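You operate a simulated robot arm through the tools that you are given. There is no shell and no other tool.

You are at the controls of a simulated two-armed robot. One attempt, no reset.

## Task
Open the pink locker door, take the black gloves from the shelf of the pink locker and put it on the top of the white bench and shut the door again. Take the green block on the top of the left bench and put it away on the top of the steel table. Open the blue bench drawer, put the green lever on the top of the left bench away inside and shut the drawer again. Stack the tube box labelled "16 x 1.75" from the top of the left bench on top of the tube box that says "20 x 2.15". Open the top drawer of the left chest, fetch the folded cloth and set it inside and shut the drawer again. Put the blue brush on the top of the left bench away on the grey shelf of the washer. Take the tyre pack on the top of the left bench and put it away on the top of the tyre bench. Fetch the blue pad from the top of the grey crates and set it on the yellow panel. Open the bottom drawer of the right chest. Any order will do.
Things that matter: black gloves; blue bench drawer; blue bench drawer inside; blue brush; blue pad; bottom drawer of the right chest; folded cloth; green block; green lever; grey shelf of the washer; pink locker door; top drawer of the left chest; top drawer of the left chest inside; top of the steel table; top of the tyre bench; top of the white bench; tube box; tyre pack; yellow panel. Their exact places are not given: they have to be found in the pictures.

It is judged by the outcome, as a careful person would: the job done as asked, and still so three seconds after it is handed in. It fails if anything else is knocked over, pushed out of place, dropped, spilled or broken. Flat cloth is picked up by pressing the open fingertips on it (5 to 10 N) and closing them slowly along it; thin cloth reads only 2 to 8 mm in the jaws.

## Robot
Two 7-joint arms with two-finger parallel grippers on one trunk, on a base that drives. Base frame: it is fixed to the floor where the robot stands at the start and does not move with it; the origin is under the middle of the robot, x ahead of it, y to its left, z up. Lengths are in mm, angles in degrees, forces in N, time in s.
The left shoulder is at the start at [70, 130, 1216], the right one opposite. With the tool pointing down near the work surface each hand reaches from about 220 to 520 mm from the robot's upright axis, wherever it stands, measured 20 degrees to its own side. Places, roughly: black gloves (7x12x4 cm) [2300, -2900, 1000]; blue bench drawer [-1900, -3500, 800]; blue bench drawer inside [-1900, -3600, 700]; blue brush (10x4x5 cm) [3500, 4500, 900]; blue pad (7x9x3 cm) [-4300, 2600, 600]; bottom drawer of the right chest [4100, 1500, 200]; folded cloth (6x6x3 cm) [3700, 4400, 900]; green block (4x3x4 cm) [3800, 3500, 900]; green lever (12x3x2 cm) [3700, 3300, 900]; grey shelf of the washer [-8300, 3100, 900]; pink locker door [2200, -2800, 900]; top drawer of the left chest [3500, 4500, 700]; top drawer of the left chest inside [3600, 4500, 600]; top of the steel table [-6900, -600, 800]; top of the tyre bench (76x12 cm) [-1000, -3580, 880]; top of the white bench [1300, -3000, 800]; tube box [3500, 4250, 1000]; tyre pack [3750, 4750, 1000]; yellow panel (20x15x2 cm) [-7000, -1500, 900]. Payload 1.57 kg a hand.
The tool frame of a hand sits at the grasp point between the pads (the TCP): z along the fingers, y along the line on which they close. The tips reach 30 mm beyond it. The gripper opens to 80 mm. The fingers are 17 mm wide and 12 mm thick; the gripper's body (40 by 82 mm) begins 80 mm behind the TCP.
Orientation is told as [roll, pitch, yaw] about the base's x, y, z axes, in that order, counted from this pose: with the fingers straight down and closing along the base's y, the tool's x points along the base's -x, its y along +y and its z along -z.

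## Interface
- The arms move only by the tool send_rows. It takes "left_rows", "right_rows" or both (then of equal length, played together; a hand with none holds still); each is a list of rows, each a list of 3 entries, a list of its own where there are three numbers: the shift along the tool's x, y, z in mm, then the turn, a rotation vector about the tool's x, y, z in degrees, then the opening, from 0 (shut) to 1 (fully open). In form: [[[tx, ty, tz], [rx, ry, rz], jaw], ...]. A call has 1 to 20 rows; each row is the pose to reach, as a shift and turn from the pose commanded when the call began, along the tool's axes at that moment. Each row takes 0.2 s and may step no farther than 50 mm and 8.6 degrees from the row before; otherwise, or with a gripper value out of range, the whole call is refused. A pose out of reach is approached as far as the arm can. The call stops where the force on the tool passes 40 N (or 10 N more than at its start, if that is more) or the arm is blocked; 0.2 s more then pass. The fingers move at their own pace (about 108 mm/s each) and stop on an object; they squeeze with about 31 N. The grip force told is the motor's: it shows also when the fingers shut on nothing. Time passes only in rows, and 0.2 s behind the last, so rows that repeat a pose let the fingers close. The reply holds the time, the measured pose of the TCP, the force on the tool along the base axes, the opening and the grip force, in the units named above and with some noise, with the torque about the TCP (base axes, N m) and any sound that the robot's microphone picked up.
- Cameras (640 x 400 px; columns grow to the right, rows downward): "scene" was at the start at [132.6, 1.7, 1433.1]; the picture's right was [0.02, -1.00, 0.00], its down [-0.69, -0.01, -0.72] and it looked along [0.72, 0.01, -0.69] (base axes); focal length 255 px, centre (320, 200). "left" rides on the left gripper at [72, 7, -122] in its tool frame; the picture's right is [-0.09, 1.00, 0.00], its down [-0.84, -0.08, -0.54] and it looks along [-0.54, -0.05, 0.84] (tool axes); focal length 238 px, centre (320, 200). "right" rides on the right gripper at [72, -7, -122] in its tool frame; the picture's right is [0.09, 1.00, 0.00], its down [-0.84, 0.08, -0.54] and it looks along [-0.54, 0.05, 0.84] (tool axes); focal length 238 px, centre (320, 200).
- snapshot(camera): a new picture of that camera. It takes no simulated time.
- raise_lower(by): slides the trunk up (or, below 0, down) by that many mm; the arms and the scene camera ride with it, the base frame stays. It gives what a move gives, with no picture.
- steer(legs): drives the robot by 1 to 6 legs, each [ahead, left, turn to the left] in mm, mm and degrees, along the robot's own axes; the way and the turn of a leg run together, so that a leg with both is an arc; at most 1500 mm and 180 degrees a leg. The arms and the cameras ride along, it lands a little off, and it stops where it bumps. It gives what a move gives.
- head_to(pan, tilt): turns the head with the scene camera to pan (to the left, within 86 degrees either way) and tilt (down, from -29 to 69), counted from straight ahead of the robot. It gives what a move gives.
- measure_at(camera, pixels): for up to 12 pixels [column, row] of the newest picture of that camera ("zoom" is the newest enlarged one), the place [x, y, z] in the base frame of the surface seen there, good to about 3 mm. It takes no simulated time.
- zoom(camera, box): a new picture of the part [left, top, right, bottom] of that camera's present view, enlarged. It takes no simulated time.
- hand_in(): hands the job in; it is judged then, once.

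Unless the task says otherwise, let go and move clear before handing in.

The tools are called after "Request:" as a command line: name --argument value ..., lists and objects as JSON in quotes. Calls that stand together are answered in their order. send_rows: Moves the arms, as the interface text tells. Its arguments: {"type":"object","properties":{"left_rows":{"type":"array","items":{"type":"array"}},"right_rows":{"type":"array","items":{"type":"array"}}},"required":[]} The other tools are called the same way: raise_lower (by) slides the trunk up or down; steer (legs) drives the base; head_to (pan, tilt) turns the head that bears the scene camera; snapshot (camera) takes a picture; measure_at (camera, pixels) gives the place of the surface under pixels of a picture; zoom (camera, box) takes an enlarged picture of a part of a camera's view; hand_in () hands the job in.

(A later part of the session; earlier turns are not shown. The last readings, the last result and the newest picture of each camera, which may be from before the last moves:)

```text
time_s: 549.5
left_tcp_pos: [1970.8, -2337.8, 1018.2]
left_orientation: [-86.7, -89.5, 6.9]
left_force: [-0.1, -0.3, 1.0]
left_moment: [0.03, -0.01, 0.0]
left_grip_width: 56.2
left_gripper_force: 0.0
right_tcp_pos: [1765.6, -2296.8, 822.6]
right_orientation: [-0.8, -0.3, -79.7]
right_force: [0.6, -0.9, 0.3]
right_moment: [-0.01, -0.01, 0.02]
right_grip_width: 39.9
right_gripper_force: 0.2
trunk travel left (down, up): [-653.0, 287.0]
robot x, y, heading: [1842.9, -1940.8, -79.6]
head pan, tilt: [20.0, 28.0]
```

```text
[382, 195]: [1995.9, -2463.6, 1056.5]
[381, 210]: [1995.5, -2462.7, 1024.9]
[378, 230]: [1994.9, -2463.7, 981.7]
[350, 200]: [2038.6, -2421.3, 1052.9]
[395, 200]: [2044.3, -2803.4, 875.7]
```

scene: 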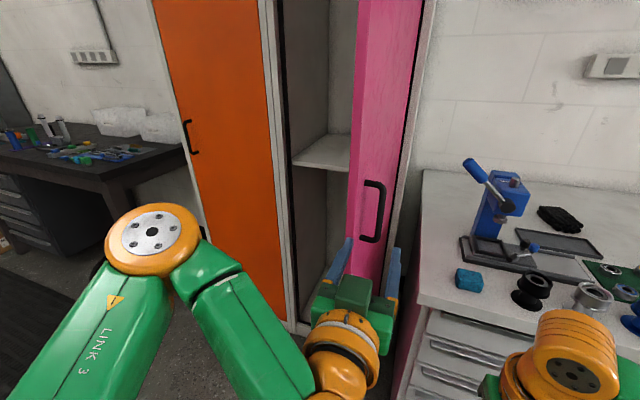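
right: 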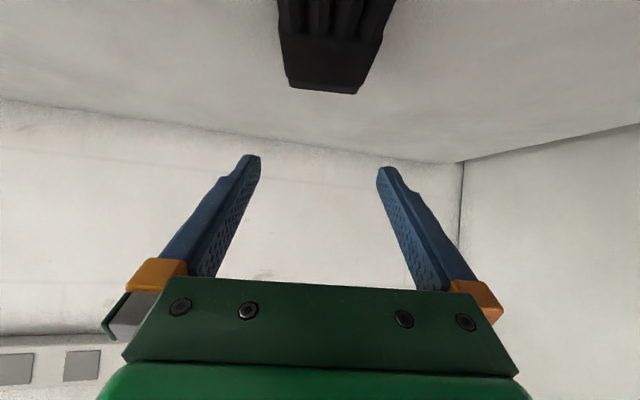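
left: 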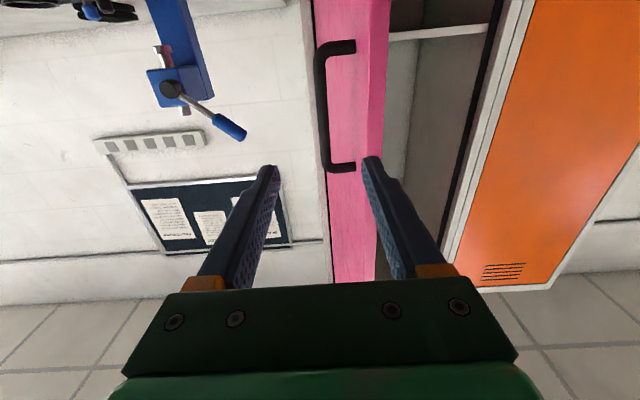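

Request:
send_rows --left_rows '[[[0, 1, 0], [0, 0, 0], 0.375], [[0, 2.8, 30], [0, 0, 0], 0.375], [[0, 2.8, 60], [0, 0, 0], 0.375], [[0, 2.8, 85], [0, 0, 0], 0.375], [[0, 2.8, 85], [0, 0, 0], 0.375]]'

Request:
snapshot --camera "left"

```text
time_s: 550.7
left_tcp_pos: [1989.3, -2422.7, 1019.8]
left_orientation: [-87.9, -89.3, 8.1]
left_force: [0.0, -0.2, 0.6]
left_moment: [-0.03, 0.02, 0.02]
left_grip_width: 29.9
left_gripper_force: 0.1
right_tcp_pos: [1766.9, -2296.0, 823.4]
right_orientation: [-0.9, -0.3, -79.5]
right_force: [-0.4, 0.0, -0.1]
right_moment: [0.02, -0.02, 0.02]
right_grip_width: 40.2
right_gripper_force: 0.0
trunk travel left (down, up): [-653.0, 287.0]
robot x, y, heading: [1837.6, -1939.0, -79.8]
head pan, tilt: [20.0, 28.0]
```

```text
taken
```

left: 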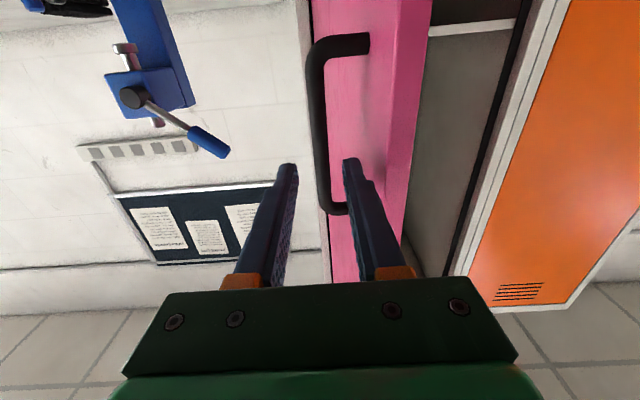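

Request:
send_rows --left_rows '[[[0, 0, 12], [0, 0, 0], 0.375], [[0, 0, 24], [0, 0, 0], 0.375], [[0, 0, 36], [0, 0, 0], 0.375], [[0, 0, 36], [0, 0, 0], 0.2], [[0, 0, 36], [0, 0, 0], 0.0], [[0, 0, 36], [0, 0, 0], 0.0], [[0, 0, 36], [0, 0, 0], 0.0]]'

Request:
snapshot --camera "left"

```text
time_s: 552.3
left_tcp_pos: [1996.1, -2456.6, 1018.1]
left_orientation: [-86.0, -89.5, 6.2]
left_force: [-0.6, -1.7, -0.3]
left_moment: [-0.08, 0.03, -0.02]
left_grip_width: 11.7
left_gripper_force: 29.8
right_tcp_pos: [1766.2, -2295.9, 822.2]
right_orientation: [-0.8, -0.2, -79.6]
right_force: [0.5, 0.8, 0.5]
right_moment: [-0.01, 0.0, 0.02]
right_grip_width: 40.1
right_gripper_force: 0.1
trunk travel left (down, up): [-653.0, 287.0]
robot x, y, heading: [1837.1, -1937.4, -80.0]
head pan, tilt: [20.0, 28.0]
```

```text
taken
```

left: 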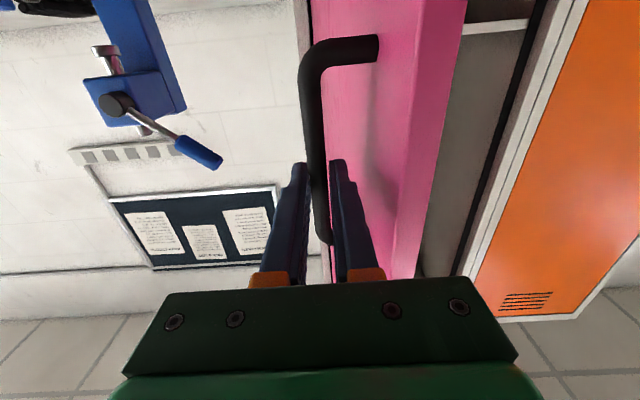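

Gripped. I drive the arc in reverse to close the door.

Request:
steer --legs '[[5, 51, 0], [26, 84, 0], [47, 74, 0]]'

Request:
snapshot --camera "scene"

```text
time_s: 554.6
left_tcp_pos: [2210.1, -2493.9, 1019.1]
left_orientation: [-95.3, -89.5, 15.1]
left_force: [0.0, -1.2, 6.4]
left_moment: [0.42, -0.04, -0.08]
left_grip_width: 11.6
left_gripper_force: 29.6
right_tcp_pos: [1980.4, -2334.5, 822.4]
right_orientation: [-0.7, -0.3, -79.8]
right_force: [-0.2, -0.4, -0.3]
right_moment: [0.01, 0.02, -0.01]
right_grip_width: 40.0
right_gripper_force: 0.1
trunk travel left (down, up): [-653.0, 287.0]
robot x, y, heading: [2056.2, -1976.5, -79.8]
head pan, tilt: [20.0, 28.0]
```

```text
taken
```

scene: 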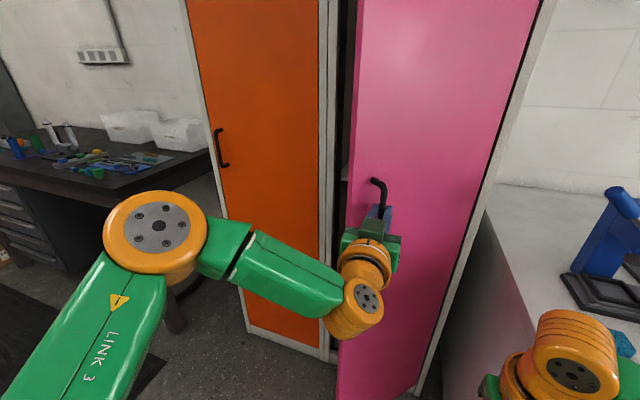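

Request:
steer --legs '[[65, 59, 0], [78, 41, 0], [50, 14, 0]]'

Request:
snapshot --camera "scene"

Request:
measure_at --camera "scene" --pixels '[[345, 120], [360, 120], [480, 120], [500, 120], [335, 120]]'

```text
time_s: 556.9
left_tcp_pos: [2358.6, -2662.9, 1018.3]
left_orientation: [-99.8, -89.3, 19.9]
left_force: [6.5, 3.4, 8.7]
left_moment: [0.4, -0.37, -0.02]
left_grip_width: 11.6
left_gripper_force: 28.8
right_tcp_pos: [2129.5, -2503.2, 824.0]
right_orientation: [-1.0, -0.3, -79.5]
right_force: [0.3, -0.2, 0.2]
right_moment: [0.06, 0.0, 0.04]
right_grip_width: 40.2
right_gripper_force: 0.1
trunk travel left (down, up): [-653.0, 287.0]
robot x, y, heading: [2200.1, -2146.8, -79.5]
head pan, tilt: [20.0, 28.0]
```

```text
taken
```

scene: 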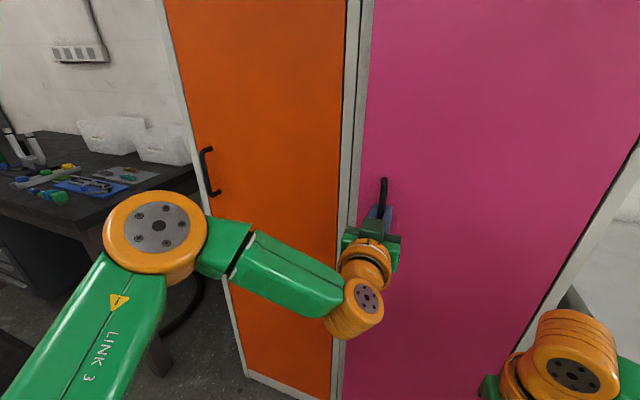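

```text
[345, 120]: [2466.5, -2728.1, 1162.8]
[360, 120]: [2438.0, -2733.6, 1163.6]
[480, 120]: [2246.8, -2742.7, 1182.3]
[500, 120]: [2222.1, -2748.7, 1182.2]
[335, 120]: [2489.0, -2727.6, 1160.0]
```

About 40 mm remain. I finish with the arm.

Request:
send_rows --left_rows '[[[0, 2, 10], [0, 0, 0], 0.0], [[0, 4, 20], [0, 0, 0], 0.0], [[0, 6, 28], [0, 0, 0], 0.0], [[0, 7, 34], [0, 0, 0], 0.0], [[0, 8, 39], [0, 0, 0], 0.0], [[0, 8, 42], [0, 0, 0], 0.0]]'

Request:
snapshot --camera "scene"

Request:
measure_at --camera "scene" --pixels '[[385, 100], [480, 120], [560, 120], [352, 100], [400, 50]]'

```text
time_s: 558.3
left_tcp_pos: [2373.9, -2704.9, 1018.6]
left_orientation: [-96.0, -89.4, 16.2]
left_force: [4.7, -0.9, 1.3]
left_moment: [-0.23, -0.39, 0.0]
left_grip_width: 11.9
left_gripper_force: 28.9
right_tcp_pos: [2128.2, -2503.7, 823.7]
right_orientation: [-0.9, -0.3, -79.5]
right_force: [0.5, 0.9, -0.3]
right_moment: [0.02, -0.02, -0.01]
right_grip_width: 39.9
right_gripper_force: 0.0
trunk travel left (down, up): [-653.0, 287.0]
robot x, y, heading: [2199.6, -2147.8, -79.6]
head pan, tilt: [20.0, 28.0]
```

```text
taken
```

scene: 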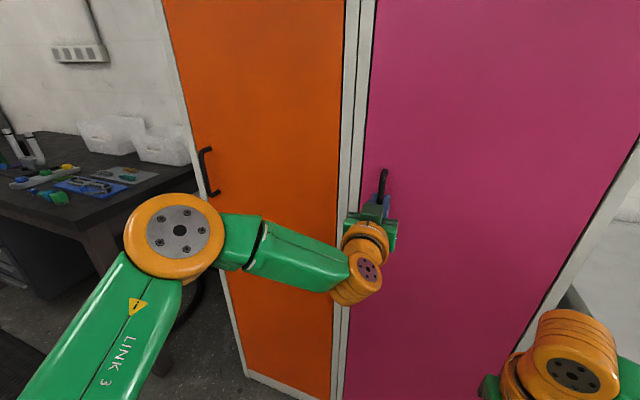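

```text
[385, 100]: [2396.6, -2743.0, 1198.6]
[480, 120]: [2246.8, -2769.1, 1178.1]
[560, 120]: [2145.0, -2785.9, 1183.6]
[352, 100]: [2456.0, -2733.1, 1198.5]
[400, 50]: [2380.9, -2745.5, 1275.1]
```

The door face is back on its closed line. I press 4 mm more to be sure, then release.

Request:
send_rows --left_rows '[[[0, 0, 2], [0, 0, 0], 0.0], [[0, 0, 4], [0, 0, 0], 0.0], [[0, 0, 5], [0, 0, 0], 0.0]]'

Request:
send_rows --left_rows '[[[0, 0, -3], [0, 0, 0], 0.3], [[0, 0, -3], [0, 0, 0], 0.5], [[0, 0, -3], [0, 0, 0], 0.6], [[0, 0, -40], [0, 0, 0], 0.6], [[0, 0, -80], [0, 0, 0], 0.6], [[0, 0, -100], [0, 0, 0], 0.6]]'

Request:
snapshot --camera "scene"

Request:
measure_at --camera "scene" --pixels '[[385, 100], [480, 120], [560, 120], [352, 100], [400, 50]]'

```text
time_s: 559.1
left_tcp_pos: [2374.5, -2706.2, 1019.8]
left_orientation: [-102.7, -89.5, 22.9]
left_force: [3.8, 6.7, 0.3]
left_moment: [-0.24, -0.45, 0.01]
left_grip_width: 12.0
left_gripper_force: 29.1
right_tcp_pos: [2128.6, -2502.7, 824.4]
right_orientation: [-0.8, -0.4, -79.5]
right_force: [0.1, -0.7, -0.1]
right_moment: [0.0, 0.01, -0.01]
right_grip_width: 40.2
right_gripper_force: 0.0
trunk travel left (down, up): [-653.0, 287.0]
robot x, y, heading: [2198.3, -2143.1, -79.5]
head pan, tilt: [20.0, 28.0]
```

```text
time_s: 560.5
left_tcp_pos: [2356.5, -2608.3, 1016.9]
left_orientation: [-95.2, -89.5, 15.5]
left_force: [-0.3, 1.2, -0.2]
left_moment: [-0.01, 0.01, -0.05]
left_grip_width: 48.0
left_gripper_force: 0.0
right_tcp_pos: [2126.7, -2503.6, 821.7]
right_orientation: [-0.8, -0.2, -79.4]
right_force: [0.0, -0.2, 0.7]
right_moment: [-0.02, -0.01, 0.01]
right_grip_width: 40.1
right_gripper_force: 0.1
trunk travel left (down, up): [-653.0, 287.0]
robot x, y, heading: [2198.8, -2148.1, -79.6]
head pan, tilt: [20.0, 28.0]
```

```text
taken
```

scene: 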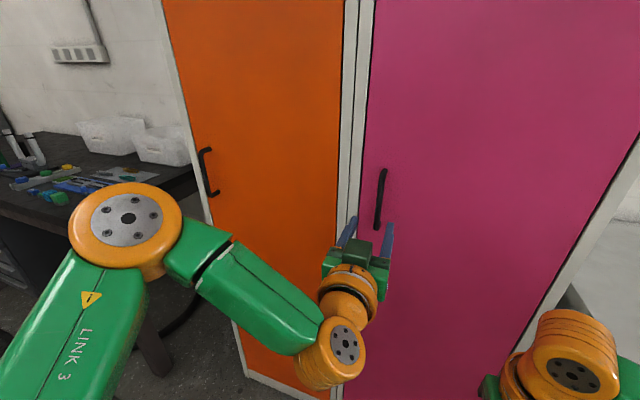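

```text
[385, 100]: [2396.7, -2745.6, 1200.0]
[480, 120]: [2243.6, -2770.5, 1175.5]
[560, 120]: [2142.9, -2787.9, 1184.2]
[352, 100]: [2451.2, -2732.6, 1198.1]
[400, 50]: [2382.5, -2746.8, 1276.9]
```

The locker is shut. I bring the left hand back to fingers-down and look east for a route to the right chest.

Request:
steer --legs '[[-60, 0, 0]]'

Request:
send_rows --left_rows '[[[-10, 6, -10], [0, 8.5, 0], 0.4], [[-20, 12, -20], [0, 17, 0], 0.4], [[-30, 18, -30], [0, 25.5, 0], 0.4], [[-40, 24, -40], [0, 34, 0], 0.4], [[-50, 30, -50], [0, 42.5, 0], 0.4], [[-60, 36, -60], [0, 51, 0], 0.4], [[-70, 42, -70], [0, 59.5, 0], 0.4], [[-75, 48, -75], [0, 68, 0], 0.4], [[-80, 54, -80], [0, 76.5, 0], 0.4], [[-80, 60, -85], [0, 85, 0], 0.4], [[-80, 60, -90], [0, 90, 0], 0.4], [[-80, 60, -90], [0, 90, 0], 0.4]]'

Request:
raise_lower --by 100

Request:
head_to --pan 70 --tilt 15

Request:
snapshot --camera "scene"

```text
time_s: 561.5
left_tcp_pos: [2346.5, -2550.8, 1016.1]
left_orientation: [-84.0, -89.5, 4.2]
left_force: [0.2, -0.1, 0.5]
left_moment: [0.01, -0.02, 0.01]
left_grip_width: 48.0
left_gripper_force: 0.1
right_tcp_pos: [2117.3, -2446.3, 822.3]
right_orientation: [-0.9, -0.1, -79.5]
right_force: [-0.6, 0.4, 1.4]
right_moment: [0.03, 0.01, -0.01]
right_grip_width: 40.2
right_gripper_force: 0.0
trunk travel left (down, up): [-653.0, 287.0]
robot x, y, heading: [2188.7, -2086.9, -79.5]
head pan, tilt: [20.0, 28.0]
```

```text
time_s: 564.1
left_tcp_pos: [2388.1, -2437.7, 1079.8]
left_orientation: [-0.6, -0.2, -79.8]
left_force: [0.1, 0.4, 0.2]
left_moment: [0.04, 0.02, 0.02]
left_grip_width: 32.2
left_gripper_force: 0.1
left hand out of reach, approached as far as the arm can: row 10, 11, 12
right_tcp_pos: [2117.2, -2446.0, 821.9]
right_orientation: [-0.9, -0.2, -79.5]
right_force: [0.0, 0.0, -1.0]
right_moment: [0.0, 0.01, -0.01]
right_grip_width: 39.9
right_gripper_force: 0.1
trunk travel left (down, up): [-653.0, 287.0]
robot x, y, heading: [2191.5, -2089.0, -79.4]
head pan, tilt: [20.0, 28.0]
```

```text
time_s: 565.4
left_tcp_pos: [2388.3, -2438.9, 1176.6]
left_orientation: [-0.7, -0.2, -79.8]
left_force: [-0.2, 0.2, 0.3]
left_moment: [0.0, 0.01, 0.01]
left_grip_width: 32.0
left_gripper_force: 0.0
right_tcp_pos: [2116.8, -2445.7, 922.4]
right_orientation: [-0.8, -0.2, -79.5]
right_force: [0.1, 0.2, 0.1]
right_moment: [0.01, 0.02, 0.01]
right_grip_width: 40.2
right_gripper_force: 0.0
trunk travel left (down, up): [-753.0, 187.0]
robot x, y, heading: [2187.0, -2086.7, -79.5]
head pan, tilt: [20.0, 28.0]
```

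```text
time_s: 566.6
left_tcp_pos: [2388.3, -2438.6, 1177.2]
left_orientation: [-0.5, -0.2, -79.7]
left_force: [0.2, 0.2, 0.0]
left_moment: [-0.04, 0.0, 0.0]
left_grip_width: 32.0
left_gripper_force: 0.0
right_tcp_pos: [2116.7, -2444.6, 923.2]
right_orientation: [-0.8, -0.2, -79.5]
right_force: [0.3, -0.4, 0.0]
right_moment: [0.03, -0.01, 0.0]
right_grip_width: 39.9
right_gripper_force: 0.0
trunk travel left (down, up): [-753.0, 187.0]
robot x, y, heading: [2186.1, -2083.6, -79.9]
head pan, tilt: [70.0, 15.0]
```

```text
taken
```

scene: 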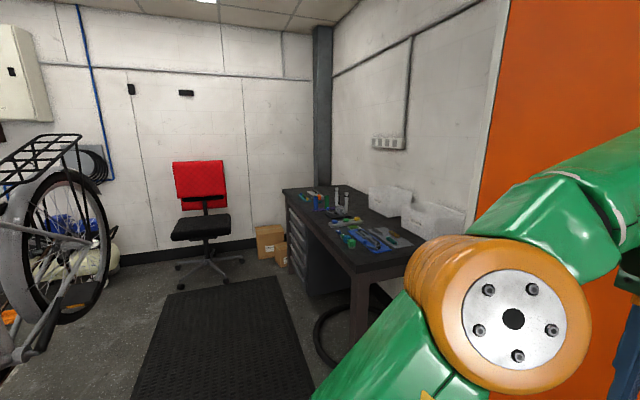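

Request:
measure_at --camera "scene" --pixels '[[60, 200], [100, 240], [40, 350], [210, 270], [180, 290], [240, 260], [300, 280], [360, 330], [130, 330], [75, 310], [100, 180], [140, 260]]'

Request:
head_to --pan 86 --tilt 15

Request:
snapshot --camera "scene"

Request:
measure_at --camera "scene" --pixels '[[20, 200], [100, 300], [150, 330], [60, 350], [200, 200], [50, 150], [130, 230], [180, 250]]'

```text
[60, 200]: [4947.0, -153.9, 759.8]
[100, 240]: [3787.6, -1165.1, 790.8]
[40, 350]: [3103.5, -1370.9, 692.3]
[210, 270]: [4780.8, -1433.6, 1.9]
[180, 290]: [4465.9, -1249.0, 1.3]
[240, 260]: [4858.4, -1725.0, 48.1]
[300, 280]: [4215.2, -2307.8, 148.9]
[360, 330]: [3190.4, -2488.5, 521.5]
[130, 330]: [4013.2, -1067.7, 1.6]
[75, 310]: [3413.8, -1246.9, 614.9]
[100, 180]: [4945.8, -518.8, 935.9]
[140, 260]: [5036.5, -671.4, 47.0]
```

```text
time_s: 567.4
left_tcp_pos: [2388.1, -2438.2, 1175.8]
left_orientation: [-0.6, -0.2, -79.6]
left_force: [0.0, 0.6, 1.2]
left_moment: [0.0, 0.01, 0.01]
left_grip_width: 32.2
left_gripper_force: 0.1
right_tcp_pos: [2116.9, -2444.3, 921.7]
right_orientation: [-0.7, -0.2, -79.4]
right_force: [0.1, 0.3, -0.3]
right_moment: [0.0, 0.02, 0.03]
right_grip_width: 40.0
right_gripper_force: 0.0
trunk travel left (down, up): [-753.0, 187.0]
robot x, y, heading: [2190.6, -2088.7, -79.5]
head pan, tilt: [85.9, 15.0]
```

```text
taken
```

scene: 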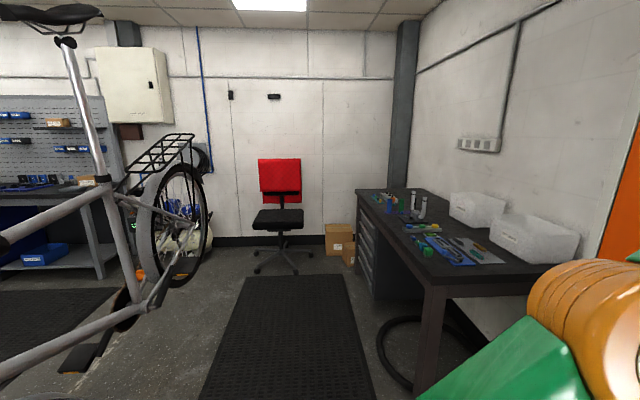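

```text
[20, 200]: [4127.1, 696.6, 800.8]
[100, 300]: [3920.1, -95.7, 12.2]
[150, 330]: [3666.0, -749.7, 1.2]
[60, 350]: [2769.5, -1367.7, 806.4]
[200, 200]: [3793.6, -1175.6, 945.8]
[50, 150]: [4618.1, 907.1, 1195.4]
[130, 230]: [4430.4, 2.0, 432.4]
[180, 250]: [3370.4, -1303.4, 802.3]
```

The bike fills the middle, so I take the known western way round. First back off and go west along the corridor.

Request:
steer --legs '[[-120, 0, 0], [0, -400, 0], [0, 0, -100], [1200, 0, 0], [1175, 0, 0]]'

Request:
steer --legs '[[0, 0, -91], [1110, 0, 0], [0, 0, -41], [1000, 0, 0]]'

Request:
head_to --pan -20 --tilt 20

Request:
snapshot --camera "scene"

```text
time_s: 586.1
left_tcp_pos: [-968.4, -2304.3, 1176.9]
left_orientation: [-0.5, -0.2, -176.7]
left_force: [-0.2, -0.1, 0.0]
left_moment: [-0.01, 0.0, -0.01]
left_grip_width: 32.0
left_gripper_force: 0.1
right_tcp_pos: [-942.5, -2033.6, 922.7]
right_orientation: [-0.8, -0.2, -176.3]
right_force: [-0.7, 0.2, 0.4]
right_moment: [0.0, 0.02, 0.0]
right_grip_width: 40.0
right_gripper_force: 0.0
trunk travel left (down, up): [-753.0, 187.0]
robot x, y, heading: [-596.0, -2142.5, -176.3]
head pan, tilt: [85.9, 15.0]
```

```text
time_s: 602.4
left_tcp_pos: [117.7, 131.4, 1176.8]
left_orientation: [-0.6, -0.2, 50.8]
left_force: [0.3, 0.1, 0.5]
left_moment: [0.02, 0.0, 0.01]
left_grip_width: 31.8
left_gripper_force: 0.1
right_tcp_pos: [299.4, -70.4, 922.1]
right_orientation: [-0.8, -0.3, 51.1]
right_force: [-0.6, 0.1, -0.4]
right_moment: [0.02, -0.03, 0.01]
right_grip_width: 39.7
right_gripper_force: 0.0
trunk travel left (down, up): [-753.0, 187.0]
robot x, y, heading: [-18.7, -251.9, 51.2]
head pan, tilt: [85.9, 15.0]
```

```text
time_s: 604.2
left_tcp_pos: [118.0, 132.0, 1177.8]
left_orientation: [-0.6, -0.1, 50.9]
left_force: [-1.1, 0.1, -0.5]
left_moment: [0.02, -0.01, 0.0]
left_grip_width: 32.2
left_gripper_force: 0.1
right_tcp_pos: [299.7, -70.2, 923.2]
right_orientation: [-0.9, -0.2, 51.1]
right_force: [-0.2, -0.8, 0.2]
right_moment: [0.0, -0.01, 0.0]
right_grip_width: 39.7
right_gripper_force: 0.0
trunk travel left (down, up): [-753.0, 187.0]
robot x, y, heading: [-16.4, -247.8, 51.0]
head pan, tilt: [-20.0, 20.0]
```

```text
taken
```

scene: 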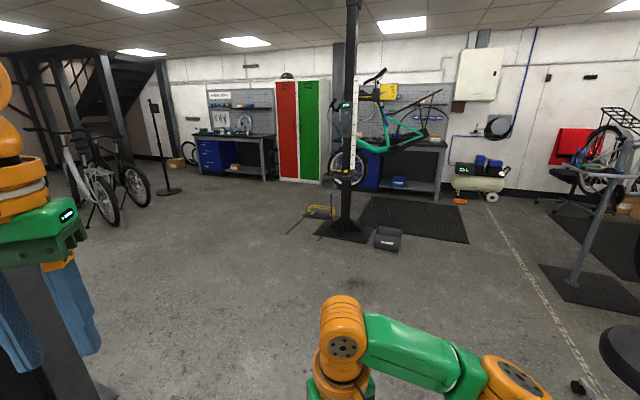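

Request:
zoom --camera "scene" --box '[270, 60, 470, 260]'

Request:
measure_at --camera "scene" --pixels '[[375, 165], [372, 182], [350, 170], [347, 205], [340, 235], [388, 235], [330, 170], [400, 140], [440, 170], [395, 185], [320, 212], [360, 232]]'

```text
2.00 times, centred on (370, 160) of scene
```

zoom: 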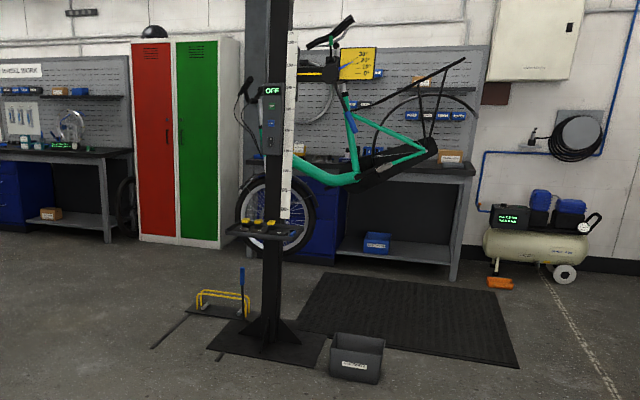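

```text
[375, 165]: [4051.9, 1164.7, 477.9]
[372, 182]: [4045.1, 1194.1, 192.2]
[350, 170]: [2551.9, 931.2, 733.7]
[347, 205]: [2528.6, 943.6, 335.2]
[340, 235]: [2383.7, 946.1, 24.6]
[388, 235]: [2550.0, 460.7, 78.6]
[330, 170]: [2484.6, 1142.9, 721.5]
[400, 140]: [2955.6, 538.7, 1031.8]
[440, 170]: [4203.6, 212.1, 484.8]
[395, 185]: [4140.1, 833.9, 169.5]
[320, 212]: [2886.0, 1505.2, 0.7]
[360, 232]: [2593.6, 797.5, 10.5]
```

The right chest is the blue cabinet near [4000,1500] behind the green bike's column [2530,940]. I drive round the bike's left side as before.

Request:
steer --legs '[[1190, -79, 0], [1186, -79, 0], [1430, -257, 0], [0, 0, -41]]'

Request:
head_to --pan -35 --tilt 25

Request:
snapshot --camera "scene"

```text
time_s: 624.7
left_tcp_pos: [3106.8, 2610.8, 1177.1]
left_orientation: [-0.7, -0.1, 9.5]
left_force: [0.2, 0.4, -0.2]
left_moment: [0.0, 0.01, 0.01]
left_grip_width: 32.0
left_gripper_force: 0.1
right_tcp_pos: [3110.5, 2338.9, 921.7]
right_orientation: [-0.8, -0.3, 9.8]
right_force: [-1.4, 0.7, 0.5]
right_moment: [0.0, 0.0, 0.01]
right_grip_width: 40.2
right_gripper_force: 0.1
trunk travel left (down, up): [-753.0, 187.0]
robot x, y, heading: [2749.8, 2415.1, 9.7]
head pan, tilt: [-20.0, 20.0]
```

```text
time_s: 625.5
left_tcp_pos: [3107.0, 2609.1, 1177.2]
left_orientation: [-0.7, -0.1, 9.5]
left_force: [0.2, 0.6, 0.1]
left_moment: [0.0, 0.0, 0.01]
left_grip_width: 32.1
left_gripper_force: 0.1
right_tcp_pos: [3111.2, 2337.4, 924.0]
right_orientation: [-0.8, -0.2, 9.8]
right_force: [0.0, 0.2, 0.1]
right_moment: [-0.04, 0.01, 0.01]
right_grip_width: 40.1
right_gripper_force: 0.1
trunk travel left (down, up): [-753.0, 187.0]
robot x, y, heading: [2752.5, 2413.0, 9.7]
head pan, tilt: [-35.0, 25.0]
```

```text
taken
```

scene: 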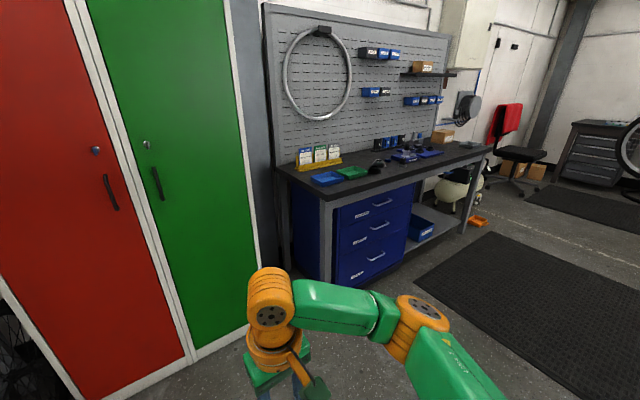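

Request:
measure_at --camera "scene" --pixels '[[366, 259], [375, 258], [383, 254], [350, 265], [400, 245], [355, 275], [378, 226], [325, 270], [385, 280], [345, 215], [410, 195], [330, 200]]'

Request:
zoom --camera "scene" --box '[310, 170, 440, 300]'

```text
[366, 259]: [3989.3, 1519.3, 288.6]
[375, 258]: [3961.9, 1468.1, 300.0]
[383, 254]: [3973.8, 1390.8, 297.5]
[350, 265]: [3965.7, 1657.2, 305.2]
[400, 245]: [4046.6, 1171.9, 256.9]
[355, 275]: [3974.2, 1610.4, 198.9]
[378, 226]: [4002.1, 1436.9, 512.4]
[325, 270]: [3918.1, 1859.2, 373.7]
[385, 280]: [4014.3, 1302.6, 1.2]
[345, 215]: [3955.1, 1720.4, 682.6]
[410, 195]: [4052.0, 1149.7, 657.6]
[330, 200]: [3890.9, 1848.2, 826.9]
```

```text
3.08 times, centred on (375, 235) of scene
```

zoom: 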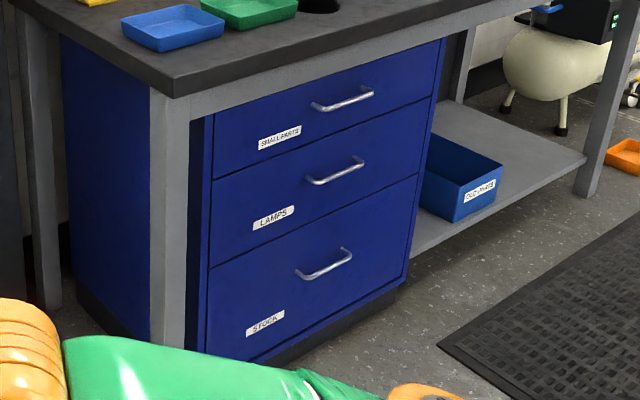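

The bottom drawer is "STOCK"; its bar is centred near [3964,1457,300]. I turn the right hand to point forward with vertical closing, then drive over.

Request:
send_rows --right_rows '[[[0, 0, 0], [0, 0, -8.5], 0.5], [[0, 0, 0], [0, 0, -17], 0.5], [[0, 0, 0], [0, 0, -25.5], 0.5], [[0, 0, 0], [0, 0, -34], 0.5], [[0, 0, 0], [0, 0, -42.5], 0.5], [[0, 0, 0], [0, 0, -51], 0.5], [[0, 0, 0], [0, 0, -59.5], 0.5], [[0, 0, 0], [0, 0, -68], 0.5], [[0, 0, 0], [0, 0, -76.5], 0.5], [[0, 0, 0], [0, 0, -85], 0.5], [[0, 0, 0], [0, 0, -90], 0.5], [[0, 0, 0], [0, 0, -90], 0.5]]'

Request:
send_rows --right_rows '[[[0, -6, 0], [8, 0, 0], 0.7], [[0, -12, 0], [16, 0, 0], 0.7], [[0, -18, 0], [24, 0, 0], 0.7], [[0, -24, 0], [32, 0, 0], 0.7], [[0, -30, 0], [40, 0, 0], 0.7], [[0, -36, 0], [48, 0, 0], 0.7], [[0, -42, 0], [56, 0, 0], 0.7], [[0, -48, 0], [64, 0, 0], 0.7], [[0, -54, 0], [72, 0, 0], 0.7], [[0, -60, 0], [80, 0, 0], 0.7], [[0, -66, 0], [88, 0, 0], 0.7], [[0, -70, 0], [90, 0, 0], 0.7], [[0, -70, 0], [90, 0, 0], 0.7]]'

Request:
steer --legs '[[349, 0, 0], [0, -1040, 0]]'

Request:
head_to --pan 0 --tilt 40

Request:
snapshot --camera "scene"

```text
time_s: 628.1
left_tcp_pos: [3107.0, 2609.6, 1177.4]
left_orientation: [-0.5, -0.2, 9.5]
left_force: [0.7, 0.2, 0.4]
left_moment: [0.04, 0.04, 0.01]
left_grip_width: 31.9
left_gripper_force: 0.0
right_tcp_pos: [3110.4, 2336.9, 922.3]
right_orientation: [-0.2, 0.8, 99.8]
right_force: [-0.1, -0.3, 0.3]
right_moment: [0.03, -0.03, 0.01]
right_grip_width: 40.2
right_gripper_force: 0.0
trunk travel left (down, up): [-753.0, 187.0]
robot x, y, heading: [2752.3, 2415.0, 9.5]
head pan, tilt: [-35.0, 25.0]
```

```text
time_s: 630.9
left_tcp_pos: [3106.8, 2609.8, 1176.1]
left_orientation: [-0.7, -0.2, 9.5]
left_force: [0.7, -0.6, 0.5]
left_moment: [-0.02, 0.0, 0.01]
left_grip_width: 32.2
left_gripper_force: 0.0
right_tcp_pos: [3178.8, 2349.9, 920.7]
right_orientation: [-90.1, 0.9, 99.9]
right_force: [-1.1, 0.3, 0.1]
right_moment: [0.0, 0.0, -0.01]
right_grip_width: 55.9
right_gripper_force: 0.1
right hand out of reach, approached as far as the arm can: row 6, 7, 8
trunk travel left (down, up): [-753.0, 187.0]
robot x, y, heading: [2752.1, 2418.3, 9.7]
head pan, tilt: [-35.0, 25.0]
```

```text
time_s: 638.0
left_tcp_pos: [3612.0, 1660.5, 1176.8]
left_orientation: [-0.6, -0.2, 8.7]
left_force: [-0.5, 0.7, -0.6]
left_moment: [0.02, -0.02, -0.04]
left_grip_width: 31.8
left_gripper_force: 0.1
right_tcp_pos: [3679.2, 1399.4, 922.4]
right_orientation: [-90.3, 0.7, 98.9]
right_force: [-0.1, 0.2, -0.1]
right_moment: [-0.03, 0.0, -0.01]
right_grip_width: 56.0
right_gripper_force: 0.0
trunk travel left (down, up): [-753.0, 187.0]
robot x, y, heading: [3257.7, 1469.8, 9.0]
head pan, tilt: [-35.0, 25.0]
```

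```text
time_s: 639.0
left_tcp_pos: [3611.5, 1661.0, 1179.0]
left_orientation: [-0.6, -0.2, 8.7]
left_force: [-0.1, 0.4, 0.8]
left_moment: [0.01, 0.0, 0.0]
left_grip_width: 31.9
left_gripper_force: 0.1
right_tcp_pos: [3679.6, 1400.1, 921.9]
right_orientation: [-90.2, 0.8, 98.9]
right_force: [0.1, -0.2, -0.1]
right_moment: [0.0, -0.02, -0.02]
right_grip_width: 56.0
right_gripper_force: 0.1
trunk travel left (down, up): [-753.0, 187.0]
robot x, y, heading: [3256.0, 1469.4, 9.0]
head pan, tilt: [0.0, 40.0]
```

```text
taken
```

scene: 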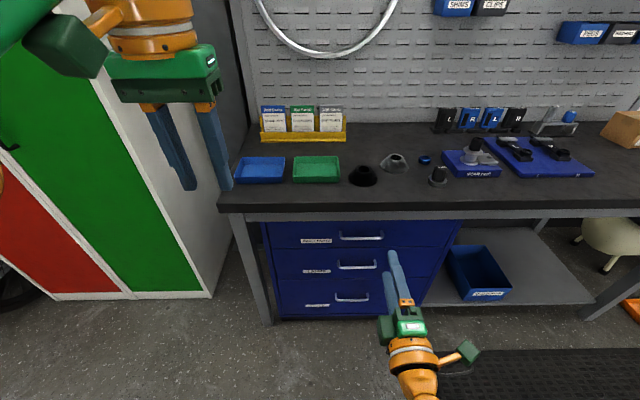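

I lower the trunk in two steps to bring the right hand to z≈300.

Request:
raise_lower --by -380

Request:
raise_lower --by -242

Request:
head_to --pan 0 --tilt 35

Request:
snapshot --camera "scene"

Request:
snapshot --camera "right"

```text
time_s: 642.7
left_tcp_pos: [3611.9, 1660.8, 796.8]
left_orientation: [-0.6, -0.2, 8.7]
left_force: [0.8, 0.3, 1.6]
left_moment: [0.04, 0.02, -0.02]
left_grip_width: 32.3
left_gripper_force: 0.0
right_tcp_pos: [3680.0, 1398.5, 542.4]
right_orientation: [-90.1, 0.7, 98.9]
right_force: [-0.4, 0.5, -0.4]
right_moment: [0.0, -0.02, 0.0]
right_grip_width: 56.0
right_gripper_force: 0.0
trunk travel left (down, up): [-373.0, 567.0]
robot x, y, heading: [3253.7, 1470.1, 8.8]
head pan, tilt: [0.0, 40.0]
```

```text
time_s: 645.2
left_tcp_pos: [3611.3, 1660.4, 554.7]
left_orientation: [-0.6, -0.1, 8.7]
left_force: [0.7, -0.3, 0.3]
left_moment: [0.01, -0.03, 0.01]
left_grip_width: 31.8
left_gripper_force: 0.0
right_tcp_pos: [3679.4, 1399.2, 299.7]
right_orientation: [-90.3, 0.8, 98.9]
right_force: [0.1, -0.8, 0.6]
right_moment: [0.02, 0.0, -0.03]
right_grip_width: 56.0
right_gripper_force: 0.1
trunk travel left (down, up): [-131.0, 809.0]
robot x, y, heading: [3253.9, 1468.5, 8.9]
head pan, tilt: [0.0, 40.0]
```

```text
time_s: 645.9
left_tcp_pos: [3611.7, 1659.5, 555.5]
left_orientation: [-0.7, -0.2, 8.6]
left_force: [-0.5, 1.1, -0.3]
left_moment: [0.02, 0.03, 0.04]
left_grip_width: 31.8
left_gripper_force: 0.0
right_tcp_pos: [3679.2, 1399.3, 299.7]
right_orientation: [-90.2, 0.8, 98.9]
right_force: [-1.0, 0.8, 0.7]
right_moment: [0.01, 0.04, 0.01]
right_grip_width: 56.0
right_gripper_force: 0.0
trunk travel left (down, up): [-131.0, 809.0]
robot x, y, heading: [3256.8, 1467.3, 8.9]
head pan, tilt: [0.0, 35.0]
```

```text
taken
```

scene: 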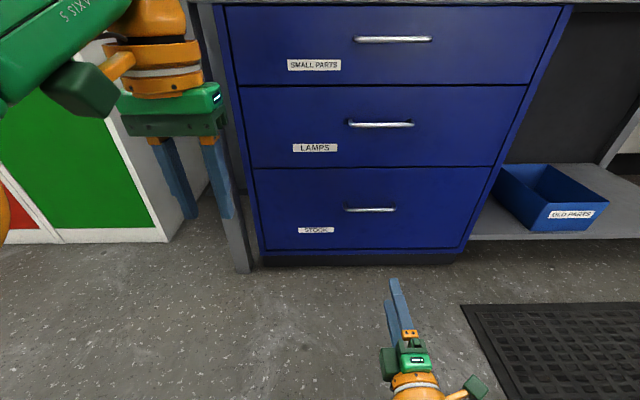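

```text
taken
```

right: 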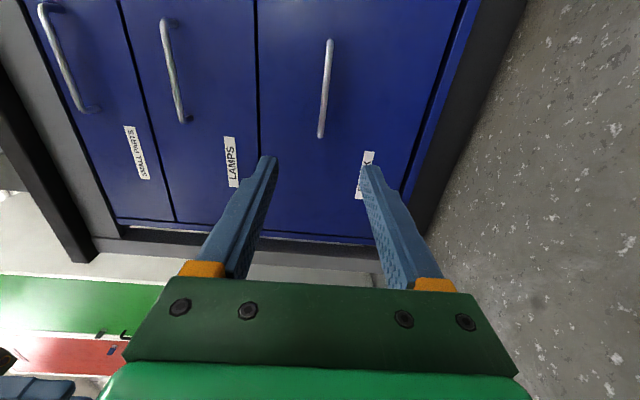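

Request:
measure_at --camera "right" --pixels '[[329, 50], [327, 75], [325, 95], [322, 125], [360, 100], [290, 100], [440, 80]]'

Request:
measure_at --camera "scene" --pixels '[[350, 209], [370, 209], [390, 209], [370, 190], [330, 180], [450, 190], [350, 250]]'

```text
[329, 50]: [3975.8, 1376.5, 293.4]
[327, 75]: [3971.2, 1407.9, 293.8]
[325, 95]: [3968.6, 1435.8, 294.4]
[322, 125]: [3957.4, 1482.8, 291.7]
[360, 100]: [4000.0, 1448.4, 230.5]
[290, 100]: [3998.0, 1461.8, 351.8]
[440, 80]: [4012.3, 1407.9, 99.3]
```

```text
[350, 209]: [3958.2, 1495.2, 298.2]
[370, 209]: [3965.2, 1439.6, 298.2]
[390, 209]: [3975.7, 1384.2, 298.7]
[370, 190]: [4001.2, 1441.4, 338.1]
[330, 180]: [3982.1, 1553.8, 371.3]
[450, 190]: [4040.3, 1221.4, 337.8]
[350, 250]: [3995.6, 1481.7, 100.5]
```

Request:
steer --legs '[[190, -8, 0]]'

Request:
send_rows --right_rows '[[[0, 2, 30], [0, 0, 0], 0.6], [[0, 4, 60], [0, 0, 0], 0.6], [[0, 5, 80], [0, 0, 0], 0.6], [[0, 5, 80], [0, 0, 0], 0.6]]'

Request:
snapshot --camera "right"

```text
time_s: 647.4
left_tcp_pos: [3796.7, 1684.2, 555.2]
left_orientation: [-0.5, -0.2, 9.1]
left_force: [-0.1, 0.1, 0.0]
left_moment: [0.01, 0.01, 0.0]
left_grip_width: 32.2
left_gripper_force: 0.0
right_tcp_pos: [3866.1, 1423.2, 299.3]
right_orientation: [-90.1, 0.8, 99.3]
right_force: [0.1, -0.2, -0.5]
right_moment: [-0.02, -0.01, 0.0]
right_grip_width: 56.1
right_gripper_force: 0.0
trunk travel left (down, up): [-131.0, 809.0]
robot x, y, heading: [3438.7, 1490.2, 9.0]
head pan, tilt: [0.0, 35.0]
```

```text
time_s: 648.4
left_tcp_pos: [3796.4, 1683.8, 555.0]
left_orientation: [-0.7, -0.2, 9.1]
left_force: [0.5, 0.3, -0.3]
left_moment: [0.03, 0.02, 0.0]
left_grip_width: 32.1
left_gripper_force: 0.1
right_tcp_pos: [3945.1, 1434.2, 294.6]
right_orientation: [-90.2, 0.8, 99.4]
right_force: [-0.3, -0.6, -0.4]
right_moment: [0.03, 0.03, -0.01]
right_grip_width: 47.9
right_gripper_force: 0.1
trunk travel left (down, up): [-131.0, 809.0]
robot x, y, heading: [3440.9, 1486.5, 9.1]
head pan, tilt: [0.0, 35.0]
```

```text
taken
```

right: 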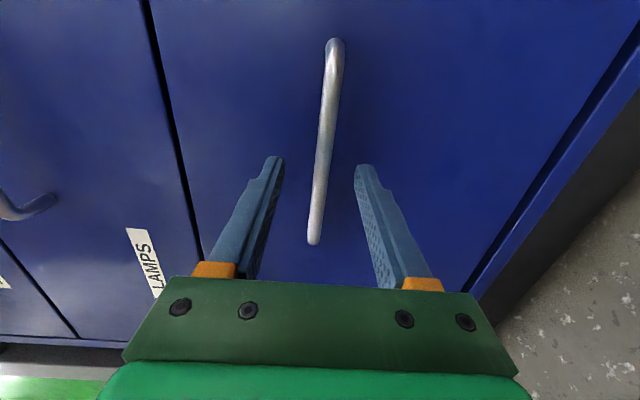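

Request:
send_rows --right_rows '[[[0, 0, 14], [0, 0, 0], 0.6], [[0, 0, 16], [0, 0, 0], 0.4], [[0, 0, 16], [0, 0, 0], 0.0], [[0, 0, 16], [0, 0, 0], 0.0], [[0, 0, 16], [0, 0, 0], 0.0]]'

Request:
steer --legs '[[-80, 0, 0]]'

Request:
snapshot --camera "scene"

```text
time_s: 649.6
left_tcp_pos: [3796.2, 1684.5, 554.9]
left_orientation: [-0.5, -0.1, 9.0]
left_force: [-0.5, 0.2, 0.0]
left_moment: [-0.01, 0.03, -0.03]
left_grip_width: 32.1
left_gripper_force: 0.1
right_tcp_pos: [3959.8, 1437.7, 293.9]
right_orientation: [-90.0, 0.8, 99.4]
right_force: [-4.2, 1.0, -9.3]
right_moment: [0.41, 0.22, -0.07]
right_grip_width: 10.9
right_gripper_force: 28.2
trunk travel left (down, up): [-131.0, 809.0]
robot x, y, heading: [3441.3, 1489.6, 9.2]
head pan, tilt: [0.0, 35.0]
```

```text
time_s: 650.6
left_tcp_pos: [3720.0, 1671.3, 552.8]
left_orientation: [-0.5, 0.0, 9.1]
left_force: [-0.3, -0.1, 0.3]
left_moment: [0.0, -0.02, 0.0]
left_grip_width: 32.1
left_gripper_force: 0.1
right_tcp_pos: [3882.1, 1424.3, 293.9]
right_orientation: [-90.1, 0.7, 99.3]
right_force: [-1.2, 0.8, -11.1]
right_moment: [0.42, 0.16, 0.33]
right_grip_width: 10.9
right_gripper_force: 28.9
trunk travel left (down, up): [-131.0, 809.0]
robot x, y, heading: [3361.9, 1478.6, 9.1]
head pan, tilt: [0.0, 35.0]
```

```text
taken
```

scene: 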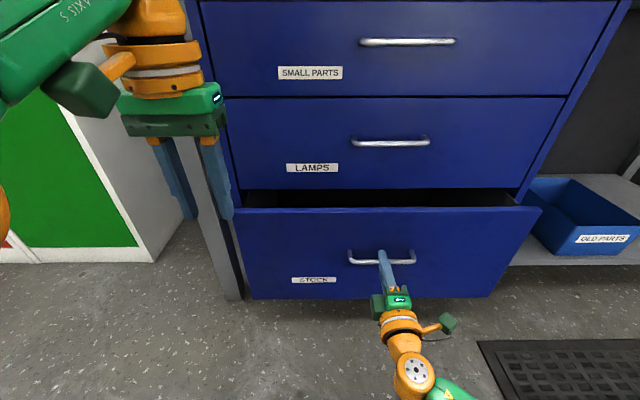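

The drawer slides out. I keep driving back to open it well.

Request:
steer --legs '[[-140, 0, 0], [-80, 0, 0]]'

Request:
snapshot --camera "scene"

```text
time_s: 652.6
left_tcp_pos: [3502.5, 1635.7, 555.2]
left_orientation: [-0.4, -0.1, 9.5]
left_force: [-0.4, 0.3, 0.1]
left_moment: [0.0, -0.06, 0.01]
left_grip_width: 32.4
left_gripper_force: 0.1
right_tcp_pos: [3667.4, 1391.3, 293.6]
right_orientation: [-90.0, 0.6, 99.4]
right_force: [2.8, -23.1, -7.7]
right_moment: [0.36, 0.14, -0.28]
right_grip_width: 10.8
right_gripper_force: 28.4
trunk travel left (down, up): [-131.0, 809.0]
robot x, y, heading: [3145.0, 1439.9, 9.7]
head pan, tilt: [0.0, 35.0]
```

```text
taken
```

scene: 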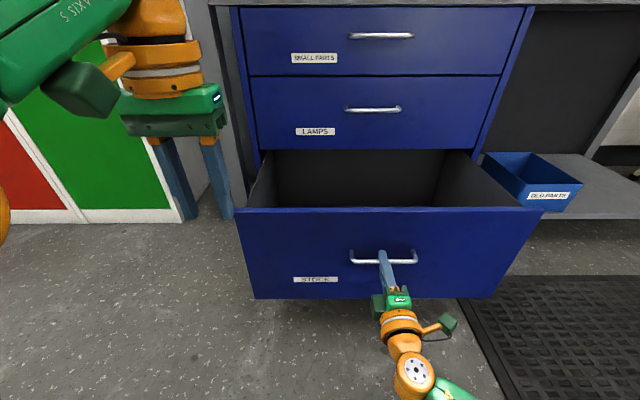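

Open by ~290 mm. I try a bit further to reach its stop.

Request:
steer --legs '[[-50, -6, 0]]'

Request:
steer --legs '[[-50, 0, 0]]'

Request:
snapshot --camera "scene"

```text
time_s: 653.5
left_tcp_pos: [3483.4, 1630.9, 555.0]
left_orientation: [-0.7, -0.2, 9.6]
left_force: [0.4, -0.5, -0.4]
left_moment: [0.01, -0.04, 0.01]
left_grip_width: 31.9
left_gripper_force: 0.0
right_tcp_pos: [3648.9, 1387.2, 294.6]
right_orientation: [-89.9, 0.7, 99.6]
right_force: [-0.9, -1.2, -6.1]
right_moment: [0.42, 0.31, -0.03]
right_grip_width: 10.8
right_gripper_force: 29.1
trunk travel left (down, up): [-131.0, 809.0]
robot x, y, heading: [3126.7, 1432.7, 9.3]
head pan, tilt: [0.0, 35.0]
stopped in leg 1: the force on the tool passed its limit at 95 N (the readings are from after the stop); the commanded pose is now the measured one
```

```text
time_s: 654.4
left_tcp_pos: [3433.6, 1623.5, 554.6]
left_orientation: [-0.6, -0.2, 9.5]
left_force: [-0.7, 0.5, 0.9]
left_moment: [0.0, -0.03, 0.02]
left_grip_width: 32.2
left_gripper_force: 0.1
right_tcp_pos: [3600.5, 1378.6, 296.2]
right_orientation: [-90.2, 0.7, 99.6]
right_force: [0.4, -0.2, -0.1]
right_moment: [-0.02, 0.01, 0.01]
right_grip_width: 0.0
right_gripper_force: 21.5
trunk travel left (down, up): [-131.0, 809.0]
robot x, y, heading: [3077.0, 1428.5, 9.7]
head pan, tilt: [0.0, 35.0]
```

```text
taken
```

scene: 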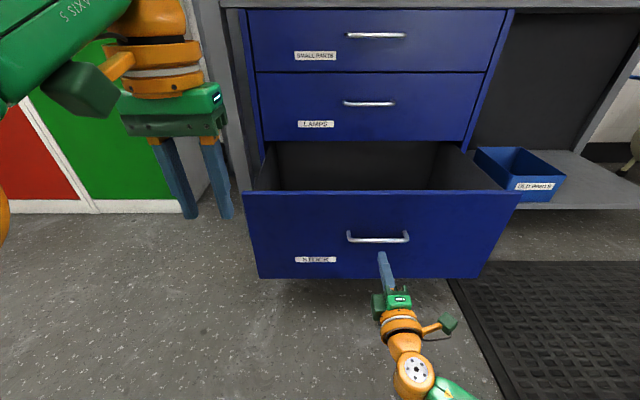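

The drawer reached its stop (fully open, ~310 mm) and my hand came off the bar. I back off, raise, and turn the right hand down again.

Request:
send_rows --right_rows '[[[0, 0, 0], [0, 0, 0], 0.3], [[0, 0, -10], [0, 0, 0], 0.3]]'

Request:
steer --legs '[[-60, 0, 0], [0, 700, 0]]'

Request:
raise_lower --by 350

Request:
raise_lower --by 330

Request:
send_rows --right_rows '[[[0, 0, 0], [-8, 0, 0], 0.5], [[0, 0, 0], [-16, 0, 0], 0.5], [[0, 0, 0], [-24, 0, 0], 0.5], [[0, 0, 0], [-32, 0, 0], 0.5], [[0, 0, 0], [-40, 0, 0], 0.5], [[0, 0, 0], [-48, 0, 0], 0.5], [[0, 0, 0], [-56, 0, 0], 0.5], [[0, 0, 0], [-64, 0, 0], 0.5], [[0, 0, 0], [-72, 0, 0], 0.5], [[0, 0, 0], [-80, 0, 0], 0.5], [[0, 0, 0], [-88, 0, 0], 0.6], [[0, 0, 0], [-90, 0, 0], 0.6], [[0, 0, 0], [-90, 0, 0], 0.6]]'

Request:
head_to --pan -25 --tilt 30

Request:
snapshot --camera "scene"

```text
time_s: 655.0
left_tcp_pos: [3433.4, 1624.4, 555.4]
left_orientation: [-0.6, -0.2, 9.5]
left_force: [0.1, 0.0, -0.1]
left_moment: [-0.01, 0.02, 0.01]
left_grip_width: 31.9
left_gripper_force: 0.1
right_tcp_pos: [3590.4, 1376.4, 295.8]
right_orientation: [-90.2, 0.8, 99.6]
right_force: [0.0, 0.7, -0.1]
right_moment: [0.05, 0.03, -0.03]
right_grip_width: 23.9
right_gripper_force: 0.0
trunk travel left (down, up): [-131.0, 809.0]
robot x, y, heading: [3079.0, 1431.0, 9.5]
head pan, tilt: [0.0, 35.0]
```

```text
time_s: 659.5
left_tcp_pos: [3247.9, 2328.7, 555.7]
left_orientation: [-0.6, -0.3, 10.0]
left_force: [-0.4, 0.0, -0.4]
left_moment: [0.01, 0.0, -0.01]
left_grip_width: 31.9
left_gripper_force: 0.1
right_tcp_pos: [3407.0, 2083.8, 295.8]
right_orientation: [-90.2, 0.8, 100.1]
right_force: [-0.1, -0.1, -1.5]
right_moment: [0.01, -0.03, 0.02]
right_grip_width: 24.0
right_gripper_force: 0.1
trunk travel left (down, up): [-131.0, 809.0]
robot x, y, heading: [2893.6, 2132.3, 10.2]
head pan, tilt: [0.0, 35.0]
```

```text
time_s: 662.9
left_tcp_pos: [3248.0, 2330.5, 906.1]
left_orientation: [-0.6, -0.2, 10.1]
left_force: [0.0, -0.6, -0.2]
left_moment: [0.02, 0.02, 0.01]
left_grip_width: 32.0
left_gripper_force: 0.1
right_tcp_pos: [3407.9, 2083.1, 646.8]
right_orientation: [-90.1, 0.8, 100.1]
right_force: [0.7, 0.2, -0.3]
right_moment: [-0.02, 0.01, 0.0]
right_grip_width: 23.7
right_gripper_force: 0.0
trunk travel left (down, up): [-481.0, 459.0]
robot x, y, heading: [2891.7, 2128.4, 9.8]
head pan, tilt: [0.0, 35.0]
```

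```text
time_s: 666.2
left_tcp_pos: [3249.4, 2330.8, 1233.9]
left_orientation: [-0.7, -0.2, 10.1]
left_force: [0.3, 0.5, 0.4]
left_moment: [-0.01, -0.02, -0.01]
left_grip_width: 32.3
left_gripper_force: 0.0
right_tcp_pos: [3407.0, 2083.2, 975.2]
right_orientation: [-90.2, 0.7, 100.2]
right_force: [-0.6, -1.3, 0.7]
right_moment: [0.02, 0.04, 0.0]
right_grip_width: 23.9
right_gripper_force: 0.1
trunk travel left (down, up): [-811.0, 129.0]
robot x, y, heading: [2894.2, 2131.4, 10.0]
head pan, tilt: [0.0, 35.0]
```

```text
time_s: 669.0
left_tcp_pos: [3248.1, 2329.8, 1235.4]
left_orientation: [-0.6, -0.2, 9.9]
left_force: [0.3, 0.6, 0.0]
left_moment: [0.01, 0.0, 0.02]
left_grip_width: 31.9
left_gripper_force: 0.1
right_tcp_pos: [3408.3, 2082.9, 975.7]
right_orientation: [-2.2, 0.8, 100.2]
right_force: [0.5, 0.2, -0.4]
right_moment: [-0.03, 0.02, 0.0]
right_grip_width: 48.0
right_gripper_force: 0.0
trunk travel left (down, up): [-811.0, 129.0]
robot x, y, heading: [2895.9, 2132.7, 10.1]
head pan, tilt: [0.0, 35.0]
```

```text
time_s: 669.9
left_tcp_pos: [3249.2, 2331.2, 1235.5]
left_orientation: [-0.6, -0.3, 9.9]
left_force: [0.3, 0.1, -0.9]
left_moment: [0.01, 0.0, 0.0]
left_grip_width: 31.9
left_gripper_force: 0.0
right_tcp_pos: [3408.3, 2083.0, 976.7]
right_orientation: [-2.2, 0.8, 100.1]
right_force: [-0.8, 0.8, -0.4]
right_moment: [0.01, -0.01, 0.02]
right_grip_width: 48.1
right_gripper_force: 0.0
trunk travel left (down, up): [-811.0, 129.0]
robot x, y, heading: [2898.3, 2132.4, 10.3]
head pan, tilt: [-25.0, 30.0]
```

```text
taken
```

scene: 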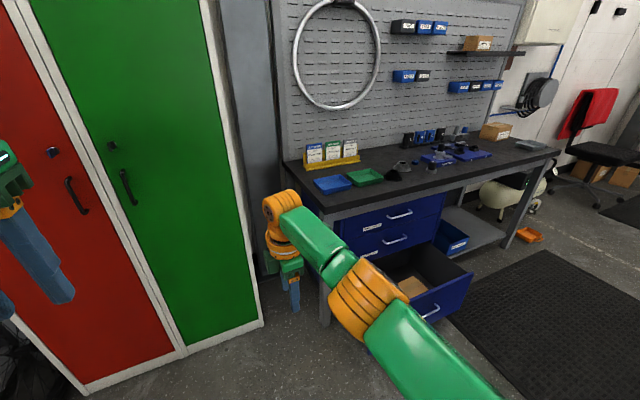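

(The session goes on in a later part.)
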